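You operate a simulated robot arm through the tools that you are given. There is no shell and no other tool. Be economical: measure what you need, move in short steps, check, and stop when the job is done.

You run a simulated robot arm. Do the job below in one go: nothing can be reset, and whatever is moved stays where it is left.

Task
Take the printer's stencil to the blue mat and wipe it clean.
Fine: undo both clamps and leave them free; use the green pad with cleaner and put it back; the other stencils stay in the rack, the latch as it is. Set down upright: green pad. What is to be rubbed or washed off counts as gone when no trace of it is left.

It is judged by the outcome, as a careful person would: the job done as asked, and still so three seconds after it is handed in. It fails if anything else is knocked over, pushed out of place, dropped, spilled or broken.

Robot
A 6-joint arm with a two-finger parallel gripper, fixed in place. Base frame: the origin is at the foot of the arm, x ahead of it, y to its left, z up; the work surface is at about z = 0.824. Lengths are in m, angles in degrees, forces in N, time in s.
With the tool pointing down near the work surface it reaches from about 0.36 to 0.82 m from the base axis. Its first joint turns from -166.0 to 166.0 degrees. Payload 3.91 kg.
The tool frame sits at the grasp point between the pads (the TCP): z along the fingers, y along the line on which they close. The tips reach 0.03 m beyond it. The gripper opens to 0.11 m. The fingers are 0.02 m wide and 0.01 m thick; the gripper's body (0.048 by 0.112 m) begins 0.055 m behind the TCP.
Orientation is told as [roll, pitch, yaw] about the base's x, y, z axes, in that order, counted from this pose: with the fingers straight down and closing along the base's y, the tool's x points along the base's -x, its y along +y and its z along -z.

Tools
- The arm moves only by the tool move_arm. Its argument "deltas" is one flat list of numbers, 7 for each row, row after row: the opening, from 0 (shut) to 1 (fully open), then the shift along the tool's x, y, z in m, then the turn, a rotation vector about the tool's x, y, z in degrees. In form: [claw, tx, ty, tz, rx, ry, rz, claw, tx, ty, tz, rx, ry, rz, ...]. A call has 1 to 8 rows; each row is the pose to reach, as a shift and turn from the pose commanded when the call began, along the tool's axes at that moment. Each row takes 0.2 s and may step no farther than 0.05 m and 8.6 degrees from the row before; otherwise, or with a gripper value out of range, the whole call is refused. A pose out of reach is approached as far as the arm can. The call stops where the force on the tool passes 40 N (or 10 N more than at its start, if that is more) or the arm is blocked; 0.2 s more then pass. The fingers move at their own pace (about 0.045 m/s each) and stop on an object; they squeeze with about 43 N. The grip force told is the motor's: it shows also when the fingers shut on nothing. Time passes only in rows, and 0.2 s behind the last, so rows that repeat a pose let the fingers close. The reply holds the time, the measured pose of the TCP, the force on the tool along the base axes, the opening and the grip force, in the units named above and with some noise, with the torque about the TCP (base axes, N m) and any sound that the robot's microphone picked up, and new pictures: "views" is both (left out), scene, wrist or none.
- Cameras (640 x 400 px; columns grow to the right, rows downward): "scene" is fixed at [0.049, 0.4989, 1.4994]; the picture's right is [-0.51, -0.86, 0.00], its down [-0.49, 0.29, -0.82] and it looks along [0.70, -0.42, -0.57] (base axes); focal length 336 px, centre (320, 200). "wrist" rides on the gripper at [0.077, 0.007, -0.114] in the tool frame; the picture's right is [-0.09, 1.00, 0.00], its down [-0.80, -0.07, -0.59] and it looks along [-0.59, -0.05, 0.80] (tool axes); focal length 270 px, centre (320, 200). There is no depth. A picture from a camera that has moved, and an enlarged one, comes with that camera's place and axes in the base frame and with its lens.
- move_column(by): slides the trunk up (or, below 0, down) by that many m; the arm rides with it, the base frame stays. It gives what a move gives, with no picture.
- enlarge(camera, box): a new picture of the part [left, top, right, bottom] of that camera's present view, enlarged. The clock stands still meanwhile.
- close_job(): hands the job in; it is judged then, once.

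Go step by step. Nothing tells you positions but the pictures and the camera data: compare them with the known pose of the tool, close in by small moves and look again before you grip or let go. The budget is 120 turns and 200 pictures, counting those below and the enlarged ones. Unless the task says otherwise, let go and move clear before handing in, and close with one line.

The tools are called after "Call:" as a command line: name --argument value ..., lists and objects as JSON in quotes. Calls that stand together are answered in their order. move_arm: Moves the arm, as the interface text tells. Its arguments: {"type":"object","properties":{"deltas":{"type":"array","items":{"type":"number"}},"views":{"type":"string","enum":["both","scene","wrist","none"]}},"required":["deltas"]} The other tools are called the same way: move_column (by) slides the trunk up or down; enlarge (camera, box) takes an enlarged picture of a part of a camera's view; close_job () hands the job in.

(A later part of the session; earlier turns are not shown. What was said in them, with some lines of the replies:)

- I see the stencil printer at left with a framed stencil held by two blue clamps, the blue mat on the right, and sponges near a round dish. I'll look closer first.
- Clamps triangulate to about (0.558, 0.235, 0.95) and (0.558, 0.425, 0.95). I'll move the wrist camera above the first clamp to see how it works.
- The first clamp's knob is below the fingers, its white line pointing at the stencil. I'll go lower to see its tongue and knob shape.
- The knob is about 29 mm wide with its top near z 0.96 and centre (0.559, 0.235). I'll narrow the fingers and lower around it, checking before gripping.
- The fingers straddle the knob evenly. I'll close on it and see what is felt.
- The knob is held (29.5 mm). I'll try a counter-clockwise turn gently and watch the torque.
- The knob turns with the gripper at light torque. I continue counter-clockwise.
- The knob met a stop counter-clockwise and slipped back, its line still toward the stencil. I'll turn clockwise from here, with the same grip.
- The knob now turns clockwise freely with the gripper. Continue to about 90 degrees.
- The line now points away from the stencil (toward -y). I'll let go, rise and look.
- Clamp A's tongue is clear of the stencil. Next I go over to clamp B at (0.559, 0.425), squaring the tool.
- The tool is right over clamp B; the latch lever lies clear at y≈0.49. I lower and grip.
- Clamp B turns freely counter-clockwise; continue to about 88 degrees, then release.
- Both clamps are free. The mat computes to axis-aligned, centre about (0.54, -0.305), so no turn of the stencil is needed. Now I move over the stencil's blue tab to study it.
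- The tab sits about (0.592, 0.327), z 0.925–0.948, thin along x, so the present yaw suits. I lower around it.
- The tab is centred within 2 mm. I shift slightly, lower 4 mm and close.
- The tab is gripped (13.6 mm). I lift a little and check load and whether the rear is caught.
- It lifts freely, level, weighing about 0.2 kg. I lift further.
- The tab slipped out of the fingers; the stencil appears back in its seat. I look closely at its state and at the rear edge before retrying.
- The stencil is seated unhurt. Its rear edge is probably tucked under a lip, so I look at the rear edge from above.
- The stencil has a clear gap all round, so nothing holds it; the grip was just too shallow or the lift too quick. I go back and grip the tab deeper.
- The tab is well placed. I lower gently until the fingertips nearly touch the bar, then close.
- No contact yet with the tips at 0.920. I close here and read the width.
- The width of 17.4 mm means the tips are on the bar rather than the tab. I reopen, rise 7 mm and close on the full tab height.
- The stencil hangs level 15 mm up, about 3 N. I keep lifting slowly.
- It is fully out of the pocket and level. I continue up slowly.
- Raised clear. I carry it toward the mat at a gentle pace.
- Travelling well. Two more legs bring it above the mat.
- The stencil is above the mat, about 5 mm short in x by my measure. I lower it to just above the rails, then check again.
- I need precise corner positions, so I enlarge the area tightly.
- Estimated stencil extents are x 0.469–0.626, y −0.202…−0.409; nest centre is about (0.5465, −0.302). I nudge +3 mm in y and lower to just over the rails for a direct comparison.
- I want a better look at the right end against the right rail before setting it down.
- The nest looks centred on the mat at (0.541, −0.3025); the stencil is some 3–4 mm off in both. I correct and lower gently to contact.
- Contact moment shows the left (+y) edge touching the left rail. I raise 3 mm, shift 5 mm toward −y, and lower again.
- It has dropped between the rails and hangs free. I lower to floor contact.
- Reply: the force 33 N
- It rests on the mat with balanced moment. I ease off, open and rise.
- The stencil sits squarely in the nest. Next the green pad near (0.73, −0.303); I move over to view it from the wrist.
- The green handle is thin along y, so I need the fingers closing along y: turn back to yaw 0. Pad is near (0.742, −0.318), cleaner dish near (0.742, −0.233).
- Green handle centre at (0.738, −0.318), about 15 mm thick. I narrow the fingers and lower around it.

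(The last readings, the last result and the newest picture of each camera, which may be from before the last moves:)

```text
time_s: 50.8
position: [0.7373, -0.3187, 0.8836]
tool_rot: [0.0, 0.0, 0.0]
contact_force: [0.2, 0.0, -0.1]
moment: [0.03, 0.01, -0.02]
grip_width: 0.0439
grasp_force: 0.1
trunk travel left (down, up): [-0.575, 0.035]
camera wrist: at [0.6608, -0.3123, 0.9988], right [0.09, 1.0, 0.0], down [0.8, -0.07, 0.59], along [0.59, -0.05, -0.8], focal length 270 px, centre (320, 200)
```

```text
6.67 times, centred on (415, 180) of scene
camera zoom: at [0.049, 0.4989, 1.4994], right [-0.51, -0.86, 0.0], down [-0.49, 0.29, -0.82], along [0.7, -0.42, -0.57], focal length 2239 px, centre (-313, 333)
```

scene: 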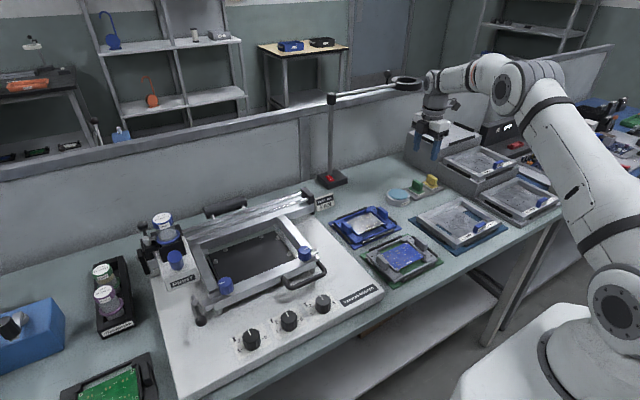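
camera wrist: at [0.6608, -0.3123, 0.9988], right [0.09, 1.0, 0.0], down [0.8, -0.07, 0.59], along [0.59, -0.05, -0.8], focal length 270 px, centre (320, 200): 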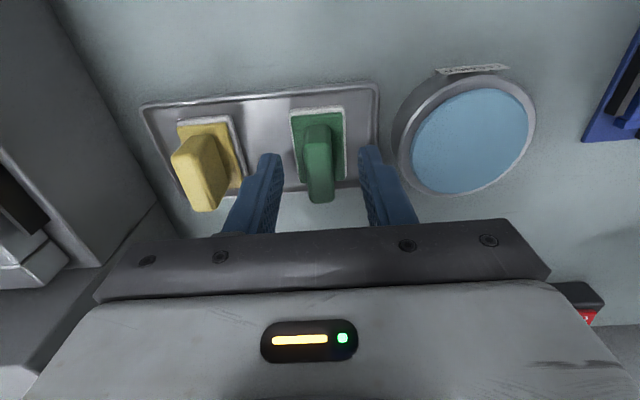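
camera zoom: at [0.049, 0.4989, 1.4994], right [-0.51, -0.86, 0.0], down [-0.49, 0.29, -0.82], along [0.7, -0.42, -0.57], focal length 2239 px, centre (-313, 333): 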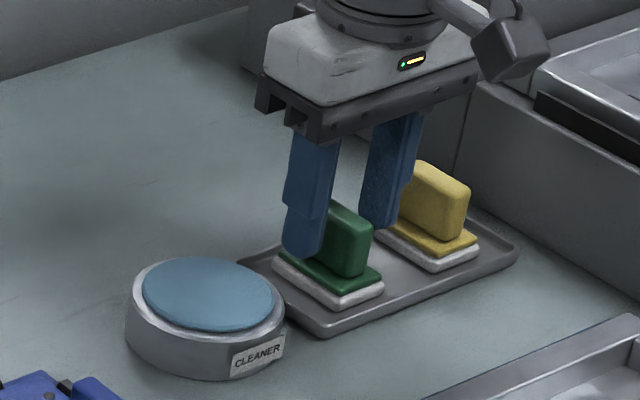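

Well aligned. I lower 7 mm more and grip the handle.

Call:
move_arm --deltas '[0.4, 0, -0.001, 0.007, 0, 0, 0, 0.1, 0, -0.001, 0.007, 0, 0, 0, 0, 0, -0.001, 0.007, 0, 0, 0, 0, 0, -0.001, 0.007, 0, 0, 0, 0, 0, -0.001, 0.007, 0, 0, 0]' --views "none"

Call:
move_arm --deltas '[0, 0, 0, -0.005, 0, 0, 0, 0, 0, 0, -0.015, 0, 0, 0, 0, 0, 0, -0.03, 0, 0, 0, 0, 0, 0, -0.045, 0, 0, 0]' --views "wrist"

Call:
enlarge --camera "scene" --box '[375, 140, 455, 200]'

```text
time_s: 52.0
position: [0.7378, -0.3199, 0.8764]
tool_rot: [0.1, 0.1, -0.1]
contact_force: [0.3, -0.3, 0.8]
moment: [-0.01, -0.02, -0.02]
grip_width: 0.0146
grasp_force: 43.7
trunk travel left (down, up): [-0.575, 0.035]
```

```text
time_s: 53.0
position: [0.7365, -0.3185, 0.9196]
tool_rot: [-0.1, 0.0, 0.0]
contact_force: [0.1, -0.5, 0.2]
moment: [0.01, -0.01, 0.0]
grip_width: 0.0146
grasp_force: 42.8
trunk travel left (down, up): [-0.575, 0.035]
camera wrist: at [0.6598, -0.3123, 1.0354], right [0.09, 1.0, 0.0], down [0.8, -0.07, 0.59], along [0.59, -0.05, -0.8], focal length 270 px, centre (320, 200)
```

wrist: 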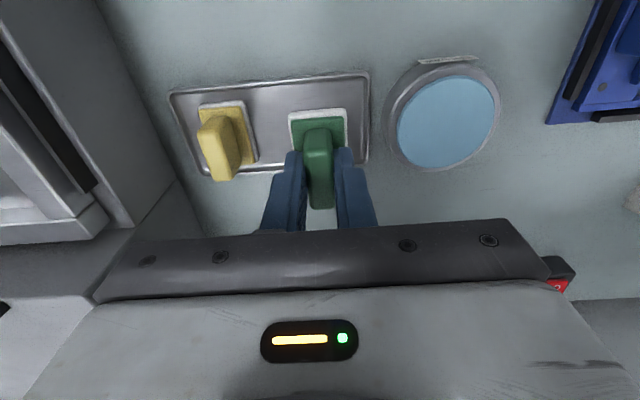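

```text
6.67 times, centred on (415, 170) of scene
camera zoom: at [0.049, 0.4989, 1.4994], right [-0.51, -0.86, 0.0], down [-0.49, 0.29, -0.82], along [0.7, -0.42, -0.57], focal length 2239 px, centre (-313, 400)
```

zoom: 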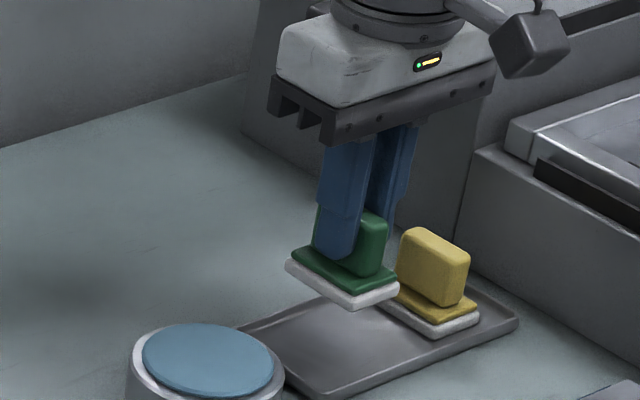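

Pad is held and lifted (rest pose was TCP (0.738, −0.320, 0.876)). I carry it over the cleaner dish and lower to touch.

Call:
move_arm --deltas '[0, 0, 0.03, 0, 0, 0, 0, 0, 0, 0.07, 0, 0, 0, 0, 0, 0, 0.0915, 0, 0, 0, 0, 0, 0, 0.0915, 0.01, 0, 0, 0, 0, 0, 0.0915, 0.018, 0, 0, 0]' --views "wrist"

Call:
enlarge --camera "scene" --box '[360, 150, 440, 210]'

```text
time_s: 54.2
position: [0.7378, -0.2258, 0.9039]
tool_rot: [0.1, -0.1, 0.0]
contact_force: [-0.9, 0.7, 5.3]
moment: [0.08, 0.16, 0.0]
grip_width: 0.0148
grasp_force: 42.8
trunk travel left (down, up): [-0.575, 0.035]
camera wrist: at [0.6604, -0.2203, 1.0184], right [0.09, 1.0, 0.0], down [0.8, -0.07, 0.6], along [0.59, -0.05, -0.8], focal length 270 px, centre (320, 200)
```

wrist: 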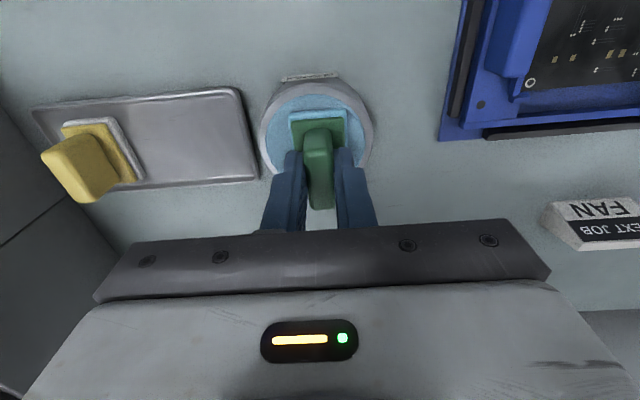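

```text
6.67 times, centred on (400, 180) of scene
camera zoom: at [0.049, 0.4989, 1.4994], right [-0.51, -0.86, 0.0], down [-0.49, 0.29, -0.82], along [0.7, -0.42, -0.57], focal length 2239 px, centre (-213, 333)
```

zoom: 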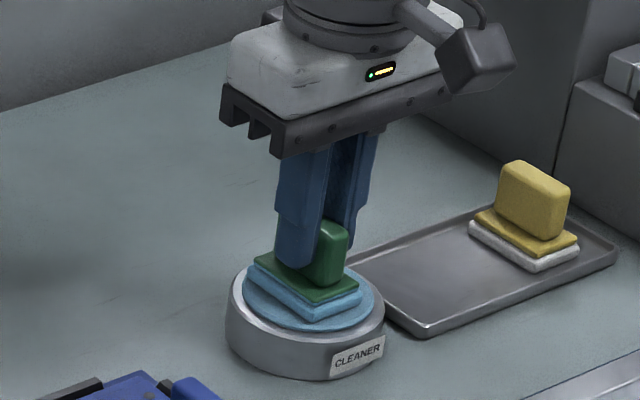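

The foam has turned blue: it is wet with cleaner. I lift it and carry it over the stencil to view the residue.

Call:
move_arm --deltas '[0, 0, 0, 0, 0, 0, 0, 0, 0, 0, -0.02, 0, 0, 0, 0, 0, 0, -0.06, 0, 0, 0, 0, 0.04, -0.015, -0.08, 0, 0, 0, 0, 0.085, -0.035, -0.08, 0, 0, 0, 0, 0.13, -0.055, -0.08, 0, 0, 0, 0, 0.175, -0.075, -0.08, 0, 0, 0, 0, 0.2, -0.08, -0.08, 0, 0, 0]' --views "both"

Call:
enlarge --camera "wrist" --box '[180, 20, 460, 220]'

Call:
enlarge --camera "scene" --box '[405, 180, 525, 255]'

```text
time_s: 56.0
position: [0.5365, -0.3053, 0.9863]
tool_rot: [0.0, 0.0, 0.1]
contact_force: [0.2, 1.0, 0.0]
moment: [0.03, 0.02, -0.02]
grip_width: 0.0145
grasp_force: 43.3
trunk travel left (down, up): [-0.575, 0.035]
camera wrist: at [0.4595, -0.2998, 1.1015], right [0.09, 1.0, 0.0], down [0.8, -0.07, 0.59], along [0.59, -0.05, -0.8], focal length 270 px, centre (320, 200)
```

scene: 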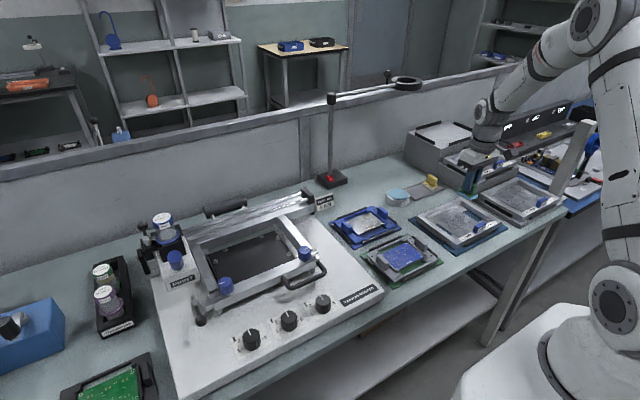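
wrist: 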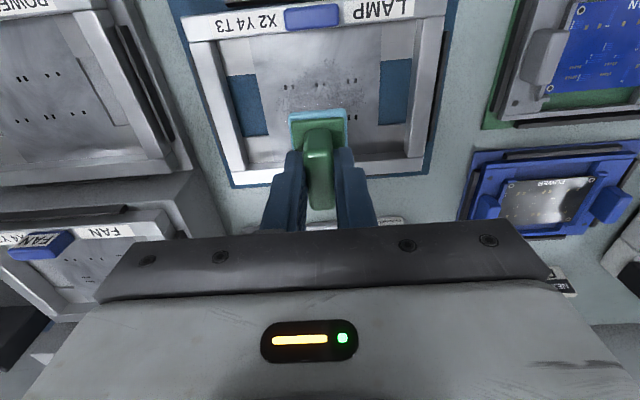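

```text
2.00 times, centred on (320, 120) of wrist
camera zoom: at [0.4595, -0.2998, 1.1015], right [0.09, 1.0, 0.0], down [0.8, -0.07, 0.59], along [0.59, -0.05, -0.8], focal length 541 px, centre (320, 360)
```

zoom: 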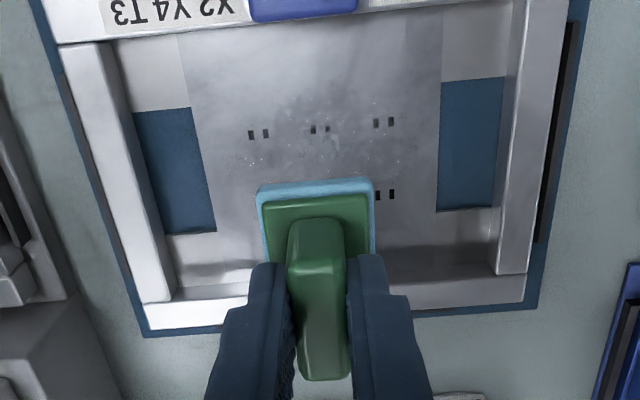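

```text
5.33 times, centred on (465, 218) of scene
camera zoom: at [0.049, 0.4989, 1.4994], right [-0.51, -0.86, 0.0], down [-0.49, 0.29, -0.82], along [0.7, -0.42, -0.57], focal length 1791 px, centre (-453, 107)
```

zoom: 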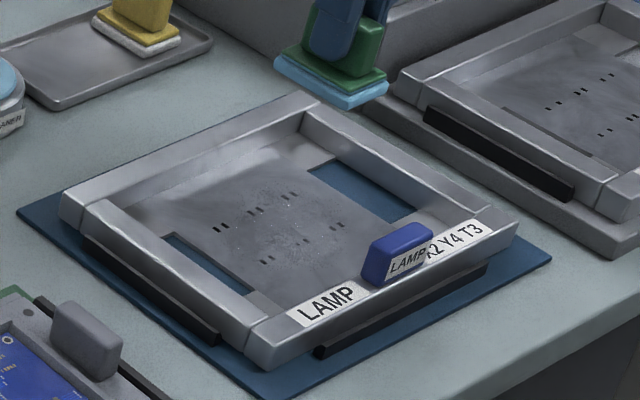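

The residue lies on the foil around the two aperture rows (x 0.51–0.57, y −0.345…−0.265). I lower onto its middle step by step.

Call:
move_arm --deltas '[0, -0.003, 0, 0.03, 0, 0, 0, 0, -0.003, 0, 0.065, 0, 0, 0, 0, -0.003, 0, 0.085, 0, 0, 0, 0, -0.003, 0, 0.093, 0, 0, 0]' --views "none"

Call:
enlarge --camera "scene" --box '[405, 170, 525, 245]'

```text
time_s: 57.0
position: [0.5405, -0.3068, 0.8895]
tool_rot: [0.2, 0.0, 0.1]
contact_force: [-0.3, 0.2, 0.0]
moment: [0.04, -0.02, 0.01]
grip_width: 0.0146
grasp_force: 42.7
trunk travel left (down, up): [-0.575, 0.035]
```

```text
5.33 times, centred on (465, 208) of scene
camera zoom: at [0.049, 0.4989, 1.4994], right [-0.51, -0.86, 0.0], down [-0.49, 0.29, -0.82], along [0.7, -0.42, -0.57], focal length 1791 px, centre (-453, 160)
```

zoom: 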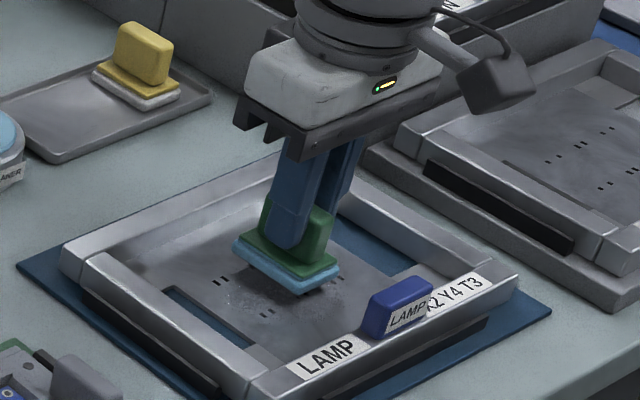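

Still some millimetres above. I go down in small steps.

Call:
move_arm --deltas '[0, 0, 0, 0.002, 0, 0, 0, 0, 0, 0, 0.004, 0, 0, 0, 0, 0, 0, 0.006, 0, 0, 0]' --views "none"

Call:
move_arm --deltas '[0, 0, 0, 0.0015, 0, 0, 0, 0, 0, 0, 0.0025, 0, 0, 0]' --views "none"

```text
time_s: 57.8
position: [0.5413, -0.3061, 0.8843]
tool_rot: [0.0, 0.0, 0.0]
contact_force: [-0.1, -0.1, 0.1]
moment: [-0.02, -0.01, 0.01]
grip_width: 0.0144
grasp_force: 42.7
trunk travel left (down, up): [-0.575, 0.035]
```

```text
time_s: 58.4
position: [0.5408, -0.3071, 0.881]
tool_rot: [0.0, 0.0, -0.1]
contact_force: [0.0, 0.3, -0.8]
moment: [0.0, -0.01, 0.0]
grip_width: 0.0143
grasp_force: 42.4
trunk travel left (down, up): [-0.575, 0.035]
```

Call:
move_arm --deltas '[0, 0, 0, 0.001, 0, 0, 0, 0, 0, 0, 0.002, 0, 0, 0]' --views "wrist"

Call:
enlarge --camera "scene" --box '[435, 180, 495, 225]'

```text
time_s: 59.0
position: [0.5413, -0.3078, 0.8802]
tool_rot: [0.1, -0.2, 0.0]
contact_force: [-0.5, -1.1, 2.9]
moment: [-0.06, 0.05, 0.01]
grip_width: 0.0148
grasp_force: 43.0
trunk travel left (down, up): [-0.575, 0.035]
camera wrist: at [0.463, -0.3012, 0.9955], right [0.09, 1.0, 0.0], down [0.8, -0.07, 0.6], along [0.59, -0.05, -0.8], focal length 270 px, centre (320, 200)
```

wrist: 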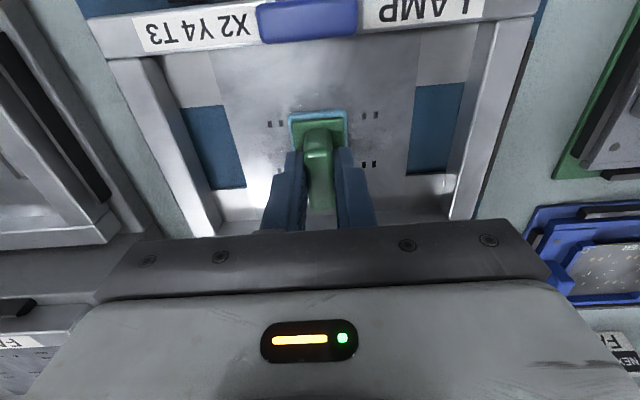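

```text
8.89 times, centred on (465, 202) of scene
camera zoom: at [0.049, 0.4989, 1.4994], right [-0.51, -0.86, 0.0], down [-0.49, 0.29, -0.82], along [0.7, -0.42, -0.57], focal length 2986 px, centre (-969, 178)
```

zoom: 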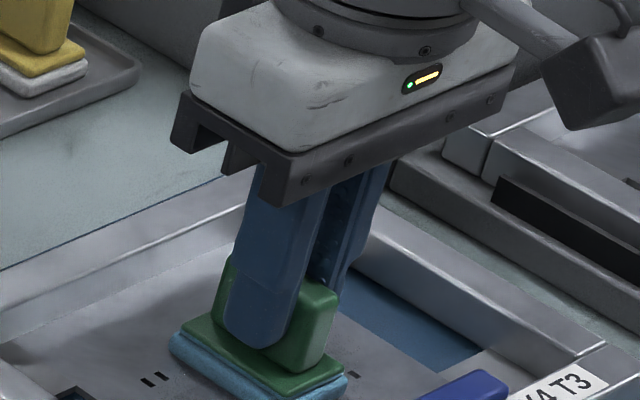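

Contact at about 3 N. I start rubbing in strokes along y with slight pressure.

Call:
move_arm --deltas '[0, 0, 0.039, 0.0007, 0, 0, 0, 0, 0, 0, 0.0007, 0, 0, 0, 0, 0, -0.035, 0.0007, 0, 0, 0, 0, 0.018, -0.035, 0.0007, 0, 0, 0, 0, 0.018, 0, 0.0007, 0, 0, 0, 0, 0.018, 0.039, 0.0007, 0, 0, 0, 0, 0.035, 0.039, 0.0007, 0, 0, 0, 0, 0.035, 0, 0.0007, 0, 0, 0]' --views "wrist"

Call:
enlarge --camera "scene" --box '[405, 170, 525, 245]'

```text
time_s: 60.8
position: [0.5042, -0.306, 0.8801]
tool_rot: [-0.1, 0.0, 0.0]
contact_force: [-1.1, -0.6, 16.8]
moment: [-0.07, 0.0, 0.0]
grip_width: 0.0146
grasp_force: 42.8
trunk travel left (down, up): [-0.575, 0.035]
camera wrist: at [0.4269, -0.3014, 0.9953], right [0.09, 1.0, 0.0], down [0.8, -0.07, 0.6], along [0.59, -0.05, -0.8], focal length 270 px, centre (320, 200)
```

wrist: 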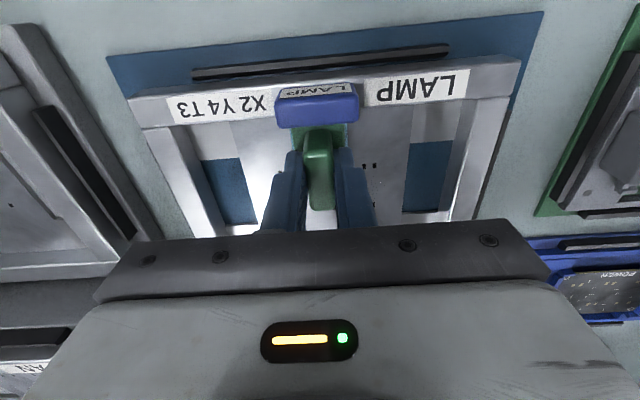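

```text
5.33 times, centred on (465, 208) of scene
camera zoom: at [0.049, 0.4989, 1.4994], right [-0.51, -0.86, 0.0], down [-0.49, 0.29, -0.82], along [0.7, -0.42, -0.57], focal length 1791 px, centre (-453, 160)
```

zoom: 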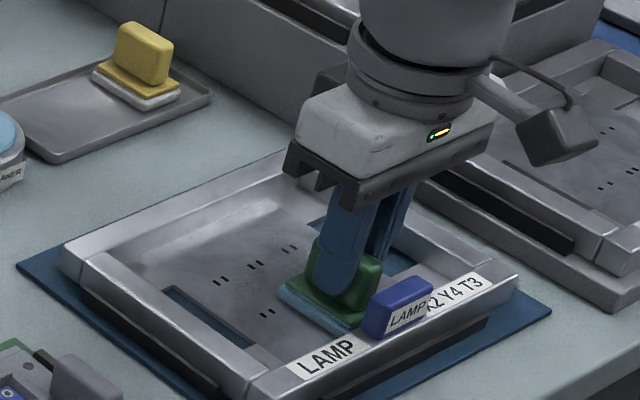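

The spots are vanishing. I ease pressure a little and continue over the remaining area.

Call:
move_arm --deltas '[0, 0, -0.035, -0.001, 0, 0, 0, 0, -0.035, -0.035, -0.001, 0, 0, 0, 0, -0.053, -0.035, -0.001, 0, 0, 0, 0, -0.053, 0.003, -0.001, 0, 0, 0, 0, -0.053, 0.039, -0.001, 0, 0, 0, 0, -0.07, 0.039, -0.001, 0, 0, 0, 0, -0.07, 0.003, -0.001, 0, 0, 0, 0, -0.07, -0.035, -0.001, 0, 0, 0]' --views "wrist"

Call:
enlarge --camera "scene" --box '[405, 170, 525, 245]'

Call:
enlarge --camera "wrist" --box '[180, 20, 460, 220]'

```text
time_s: 62.6
position: [0.5748, -0.3386, 0.879]
tool_rot: [0.0, 0.0, -0.1]
contact_force: [-10.8, 5.5, 16.0]
moment: [0.26, 0.46, 0.07]
grip_width: 0.0146
grasp_force: 42.6
trunk travel left (down, up): [-0.575, 0.035]
camera wrist: at [0.4965, -0.3343, 0.9953], right [0.09, 1.0, 0.0], down [0.8, -0.07, 0.59], along [0.59, -0.05, -0.8], focal length 270 px, centre (320, 200)
```

wrist: 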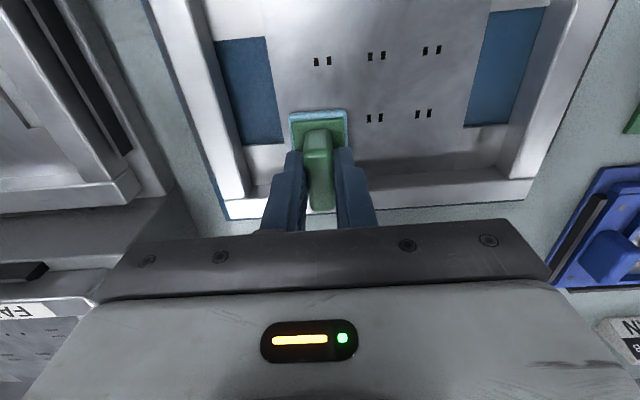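

```text
5.33 times, centred on (465, 208) of scene
camera zoom: at [0.049, 0.4989, 1.4994], right [-0.51, -0.86, 0.0], down [-0.49, 0.29, -0.82], along [0.7, -0.42, -0.57], focal length 1791 px, centre (-453, 160)
```

zoom: 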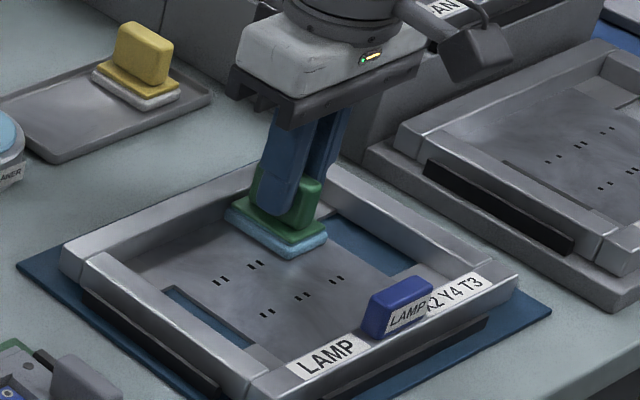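

```text
2.00 times, centred on (320, 120) of wrist
camera zoom: at [0.4965, -0.3343, 0.9953], right [0.09, 1.0, 0.0], down [0.8, -0.07, 0.59], along [0.59, -0.05, -0.8], focal length 541 px, centre (320, 360)
```

zoom: 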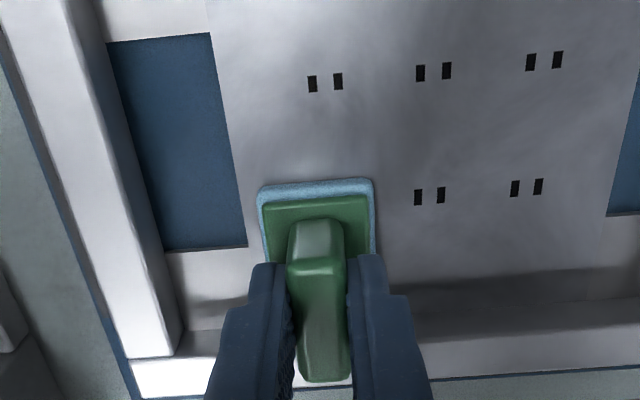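

It looks clean. One more light pass to be sure, then lift to inspect.

Call:
move_arm --deltas '[0, 0.015, 0, -0.0005, 0, 0, 0, 0, 0.015, 0.036, -0.0005, 0, 0, 0, 0, 0.015, 0.072, -0.0005, 0, 0, 0, 0, 0.045, 0.072, -0.0005, 0, 0, 0, 0, 0.045, 0.036, -0.0005, 0, 0, 0, 0, 0.045, 0, -0.0005, 0, 0, 0, 0, 0.045, 0, -0.02, 0, 0, 0, 0, 0.045, 0, -0.06, 0, 0, 0]' --views "none"

Call:
move_arm --deltas '[0, -0.045, 0, -0.03, 0, 0, 0, 0, -0.09, 0, -0.05, 0, 0, 0, 0, -0.13, 0, -0.05, 0, 0, 0, 0, -0.16, 0, -0.05, 0, 0, 0]' --views "wrist"

Call:
enlarge --camera "scene" --box '[425, 190, 515, 246]'

Call:
enlarge --camera "wrist" --box '[200, 0, 480, 120]'

```text
time_s: 64.4
position: [0.5282, -0.3401, 0.9413]
tool_rot: [0.0, 0.0, 0.0]
contact_force: [0.6, -0.6, 0.0]
moment: [-0.05, 0.02, -0.02]
grip_width: 0.0147
grasp_force: 43.4
trunk travel left (down, up): [-0.575, 0.035]
```

```text
refused: row 1 steps farther than a row can; nothing moved
```

```text
7.11 times, centred on (470, 218) of scene
camera zoom: at [0.049, 0.4989, 1.4994], right [-0.51, -0.86, 0.0], down [-0.49, 0.29, -0.82], along [0.7, -0.42, -0.57], focal length 2388 px, centre (-747, 72)
```

zoom: 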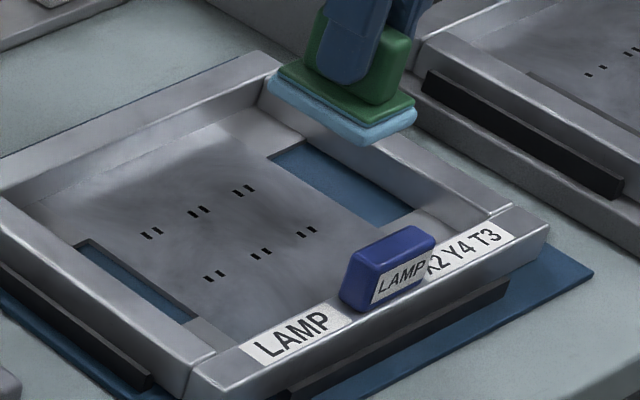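

```text
2.29 times, centred on (340, 60) of wrist
camera zoom: at [0.4512, -0.3346, 1.057], right [0.09, 1.0, 0.0], down [0.8, -0.07, 0.59], along [0.59, -0.05, -0.8], focal length 618 px, centre (274, 520)
```

zoom: 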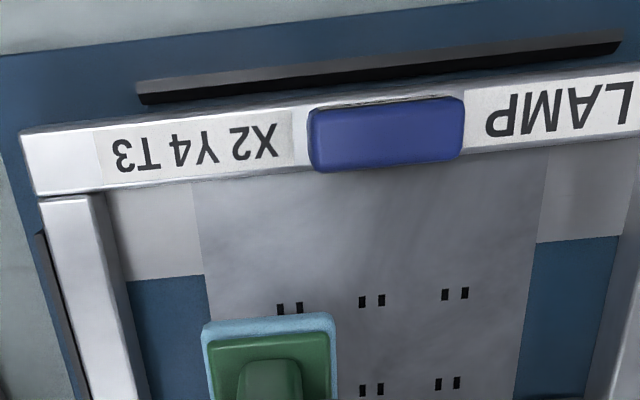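

The foil shows no trace. Now I carry the pad back toward its tray.

Call:
move_arm --deltas '[0, -0.03, 0, -0.03, 0, 0, 0, 0, -0.07, 0.005, -0.04, 0, 0, 0, 0, -0.11, 0.01, -0.04, 0, 0, 0, 0, -0.15, 0.015, -0.04, 0, 0, 0, 0, -0.185, 0.02, -0.02, 0, 0, 0, 0, -0.2096, 0.0202, 0.01, 0, 0, 0, 0, -0.2096, 0.0202, 0.03, 0, 0, 0]' --views "wrist"

Call:
enlarge --camera "scene" --box '[375, 140, 455, 200]'

Call:
enlarge --camera "scene" --box '[405, 180, 525, 255]'

```text
time_s: 66.0
position: [0.7415, -0.3221, 0.9096]
tool_rot: [0.0, 0.0, 0.0]
contact_force: [-0.6, 1.1, -0.3]
moment: [0.02, -0.01, 0.01]
grip_width: 0.015
grasp_force: 43.2
trunk travel left (down, up): [-0.575, 0.035]
camera wrist: at [0.6633, -0.317, 1.0249], right [0.09, 1.0, 0.0], down [0.8, -0.07, 0.59], along [0.59, -0.05, -0.8], focal length 270 px, centre (320, 200)
```

wrist: 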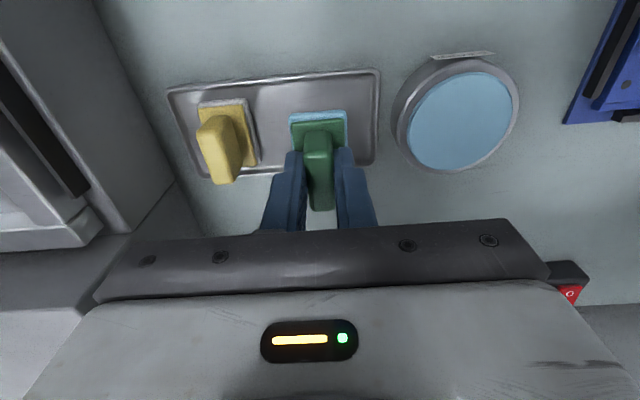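

```text
6.67 times, centred on (415, 170) of scene
camera zoom: at [0.049, 0.4989, 1.4994], right [-0.51, -0.86, 0.0], down [-0.49, 0.29, -0.82], along [0.7, -0.42, -0.57], focal length 2239 px, centre (-313, 400)
```

zoom: 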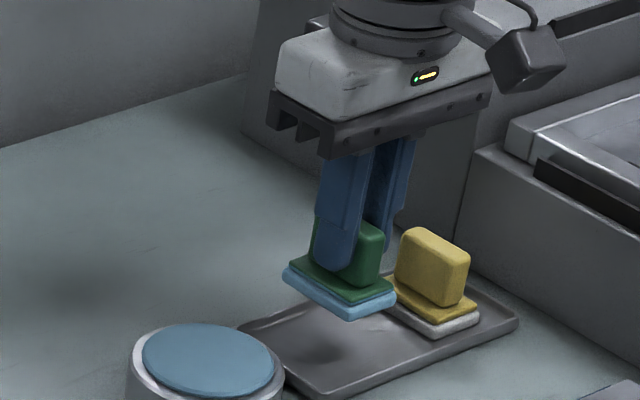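

```text
5.33 times, centred on (465, 218) of scene
camera zoom: at [0.049, 0.4989, 1.4994], right [-0.51, -0.86, 0.0], down [-0.49, 0.29, -0.82], along [0.7, -0.42, -0.57], focal length 1791 px, centre (-453, 107)
```

zoom: 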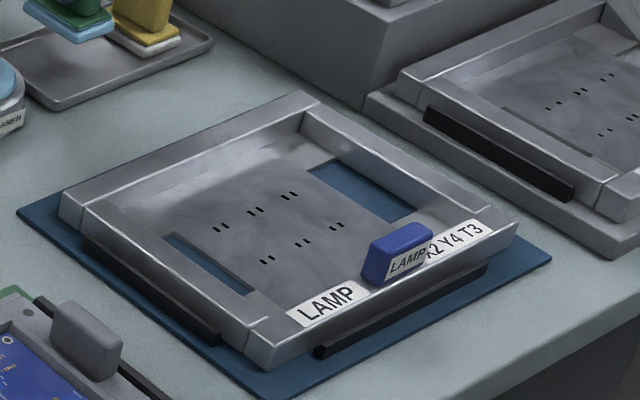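

The stencil is clean. I align over the tray and lower to contact.

Call:
move_arm --deltas '[0, 0.0035, 0.002, 0.01, 0, 0, 0, 0, 0.0035, 0.002, 0.022, 0, 0, 0, 0, 0.0035, 0.002, 0.03, 0, 0, 0, 0, 0.0035, 0.002, 0.033, 0, 0, 0]' --views "wrist"

Call:
enlarge --camera "scene" --box '[375, 150, 455, 210]'

```text
time_s: 67.0
position: [0.7351, -0.32, 0.8784]
tool_rot: [-0.1, -0.2, 0.0]
contact_force: [-0.8, -1.0, 1.5]
moment: [0.02, -0.05, -0.02]
grip_width: 0.0147
grasp_force: 42.9
trunk travel left (down, up): [-0.575, 0.035]
camera wrist: at [0.6595, -0.314, 0.9924], right [0.09, 1.0, 0.0], down [0.8, -0.07, 0.6], along [0.59, -0.05, -0.8], focal length 270 px, centre (320, 200)
```

wrist: 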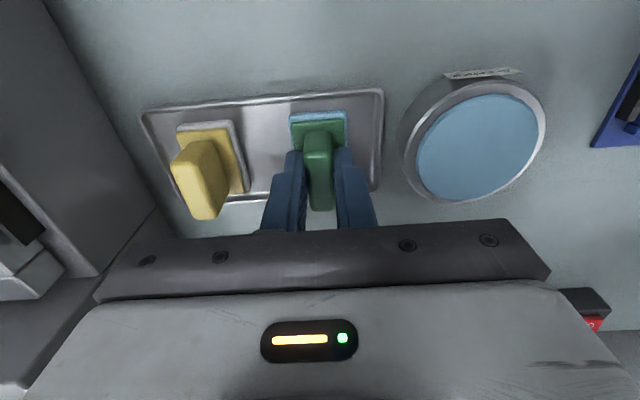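

```text
6.67 times, centred on (415, 180) of scene
camera zoom: at [0.049, 0.4989, 1.4994], right [-0.51, -0.86, 0.0], down [-0.49, 0.29, -0.82], along [0.7, -0.42, -0.57], focal length 2239 px, centre (-313, 333)
```

zoom: 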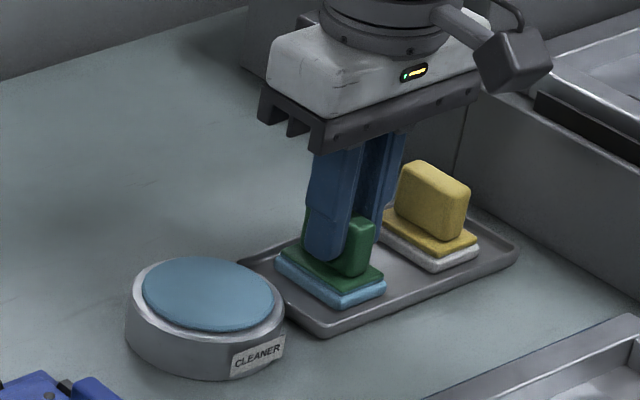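

The pad is on its tray at its former spot. I settle 1 mm more, release and rise.

Call:
move_arm --deltas '[0, -0.001, 0, 0.001, 0, 0, 0, 0.2, -0.001, 0, 0.001, 0, 0, 0, 0.35, -0.001, 0, 0.001, 0, 0, 0, 0.38, -0.001, 0, -0.01, 0, 0, 0, 0.38, -0.001, 0, -0.05, 0, 0, 0, 0.38, -0.001, 0, -0.1, 0, 0, 0, 0.38, 0.04, 0, -0.12, 0, 0, 0]' --views "both"

Call:
enlarge --camera "scene" --box '[365, 160, 545, 260]'

Call:
enlarge --camera "scene" --box '[130, 180, 390, 342]'

```text
time_s: 68.6
position: [0.6938, -0.3191, 0.9993]
tool_rot: [0.0, -0.2, -0.1]
contact_force: [-0.4, 0.6, 0.2]
moment: [0.02, -0.06, 0.0]
grip_width: 0.0418
grasp_force: 0.1
trunk travel left (down, up): [-0.575, 0.035]
camera wrist: at [0.6169, -0.3131, 1.1131], right [0.09, 1.0, 0.0], down [0.8, -0.07, 0.6], along [0.59, -0.05, -0.8], focal length 270 px, centre (320, 200)
```

scene: 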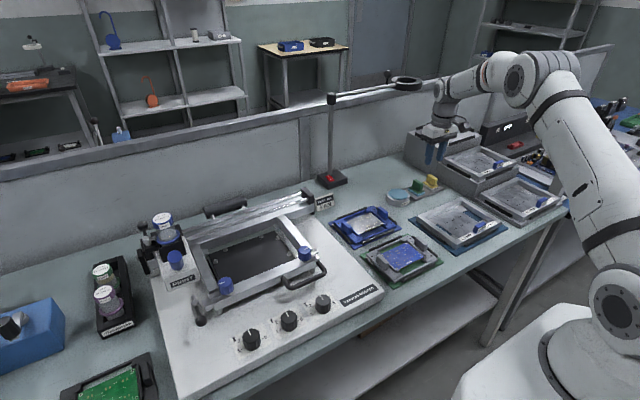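
wrist: 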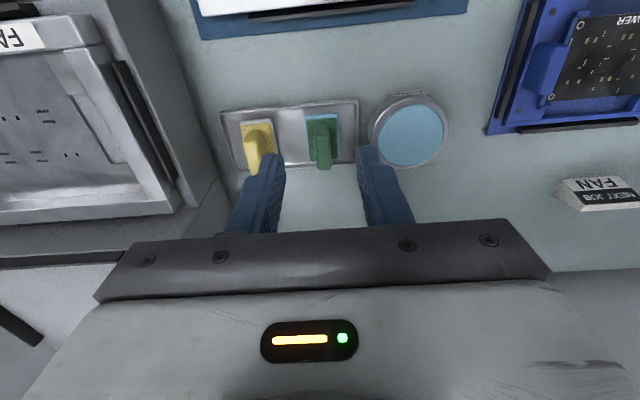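

```text
3.56 times, centred on (455, 210) of scene
camera zoom: at [0.049, 0.4989, 1.4994], right [-0.51, -0.86, 0.0], down [-0.49, 0.29, -0.82], along [0.7, -0.42, -0.57], focal length 1194 px, centre (-160, 164)
```

zoom: 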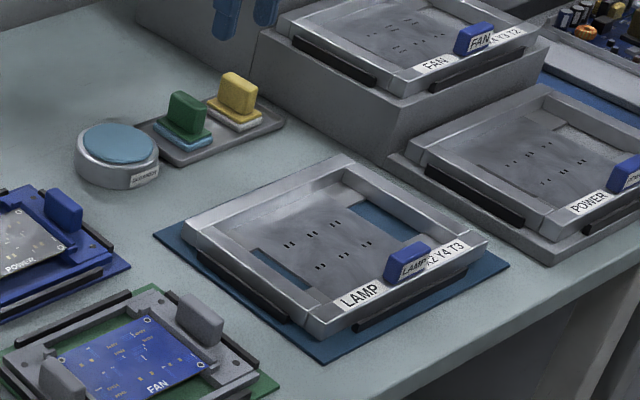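

```text
2.46 times, centred on (260, 261) of scene
camera zoom: at [0.049, 0.4989, 1.4994], right [-0.51, -0.86, 0.0], down [-0.49, 0.29, -0.82], along [0.7, -0.42, -0.57], focal length 827 px, centre (468, 50)
```

zoom: 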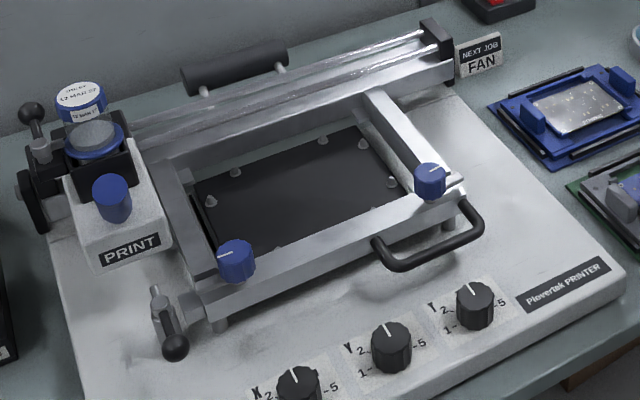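

All is in place. One last close look at the foil for traces before handing in.

Call:
move_arm --deltas '[0.38, 0.045, 0, -0.01, 0, 0, 0, 0.38, 0.09, 0, -0.01, 0, 0, 0, 0.38, 0.135, 0.005, -0.01, 0, 0, 0, 0.38, 0.18, 0.012, -0.01, 0, 0, 0, 0.38, 0.2, 0.012, -0.01, 0, 0, 0]' --views "wrist"

Call:
enlarge --camera "wrist" --box '[210, 80, 430, 220]'

Call:
enlarge --camera "scene" --box '[430, 195, 500, 240]'

```text
time_s: 69.8
position: [0.4942, -0.3059, 1.0074]
tool_rot: [0.0, 0.0, 0.0]
contact_force: [0.0, -0.3, -0.4]
moment: [-0.01, 0.01, 0.01]
grip_width: 0.0418
grasp_force: 0.0
trunk travel left (down, up): [-0.575, 0.035]
camera wrist: at [0.4175, -0.2995, 1.1225], right [0.09, 1.0, 0.0], down [0.8, -0.07, 0.59], along [0.59, -0.05, -0.8], focal length 270 px, centre (320, 200)
```

wrist: 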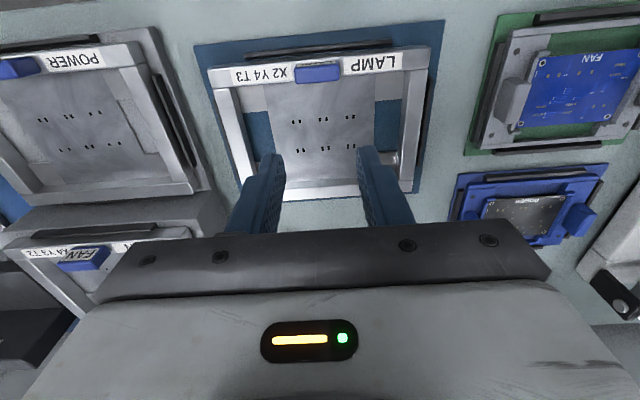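

```text
2.86 times, centred on (320, 150) of wrist
camera zoom: at [0.4175, -0.2995, 1.1225], right [0.09, 1.0, 0.0], down [0.8, -0.07, 0.59], along [0.59, -0.05, -0.8], focal length 772 px, centre (320, 343)
```

zoom: 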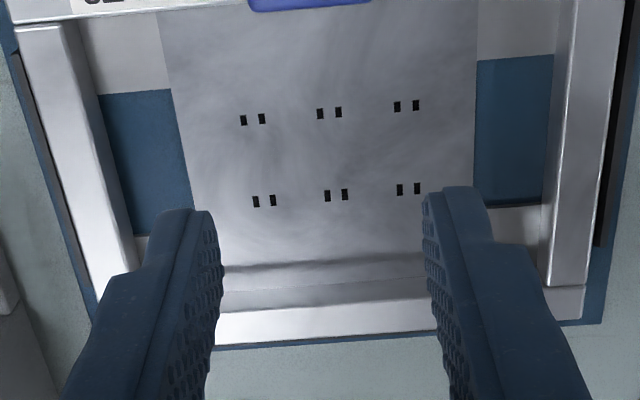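

```text
8.89 times, centred on (465, 218) of scene
camera zoom: at [0.049, 0.4989, 1.4994], right [-0.51, -0.86, 0.0], down [-0.49, 0.29, -0.82], along [0.7, -0.42, -0.57], focal length 2986 px, centre (-969, 44)
```

zoom: 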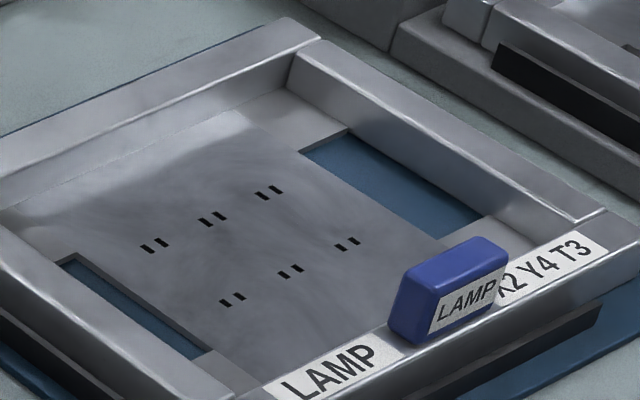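

The printer's stencil lies wiped clean on the blue mat. Both clamps are free, and the green pad is upright on its tray. I did not touch the latch or the other stencils. The gripper is open and clear, so I hand in.

Call:
close_job

```text
The job is handed in.
```

The printer's stencil is on the blue mat between its rails, and I see no trace of residue on its foil; both clamps are undone and free, the green pad is back upright on its tray, and I didn't touch the latch or the other stencils. On the first lift the stencil's tab slipped out of the gripper and the stencil dropped back into its seat; it looked unharmed, and the second lift held.
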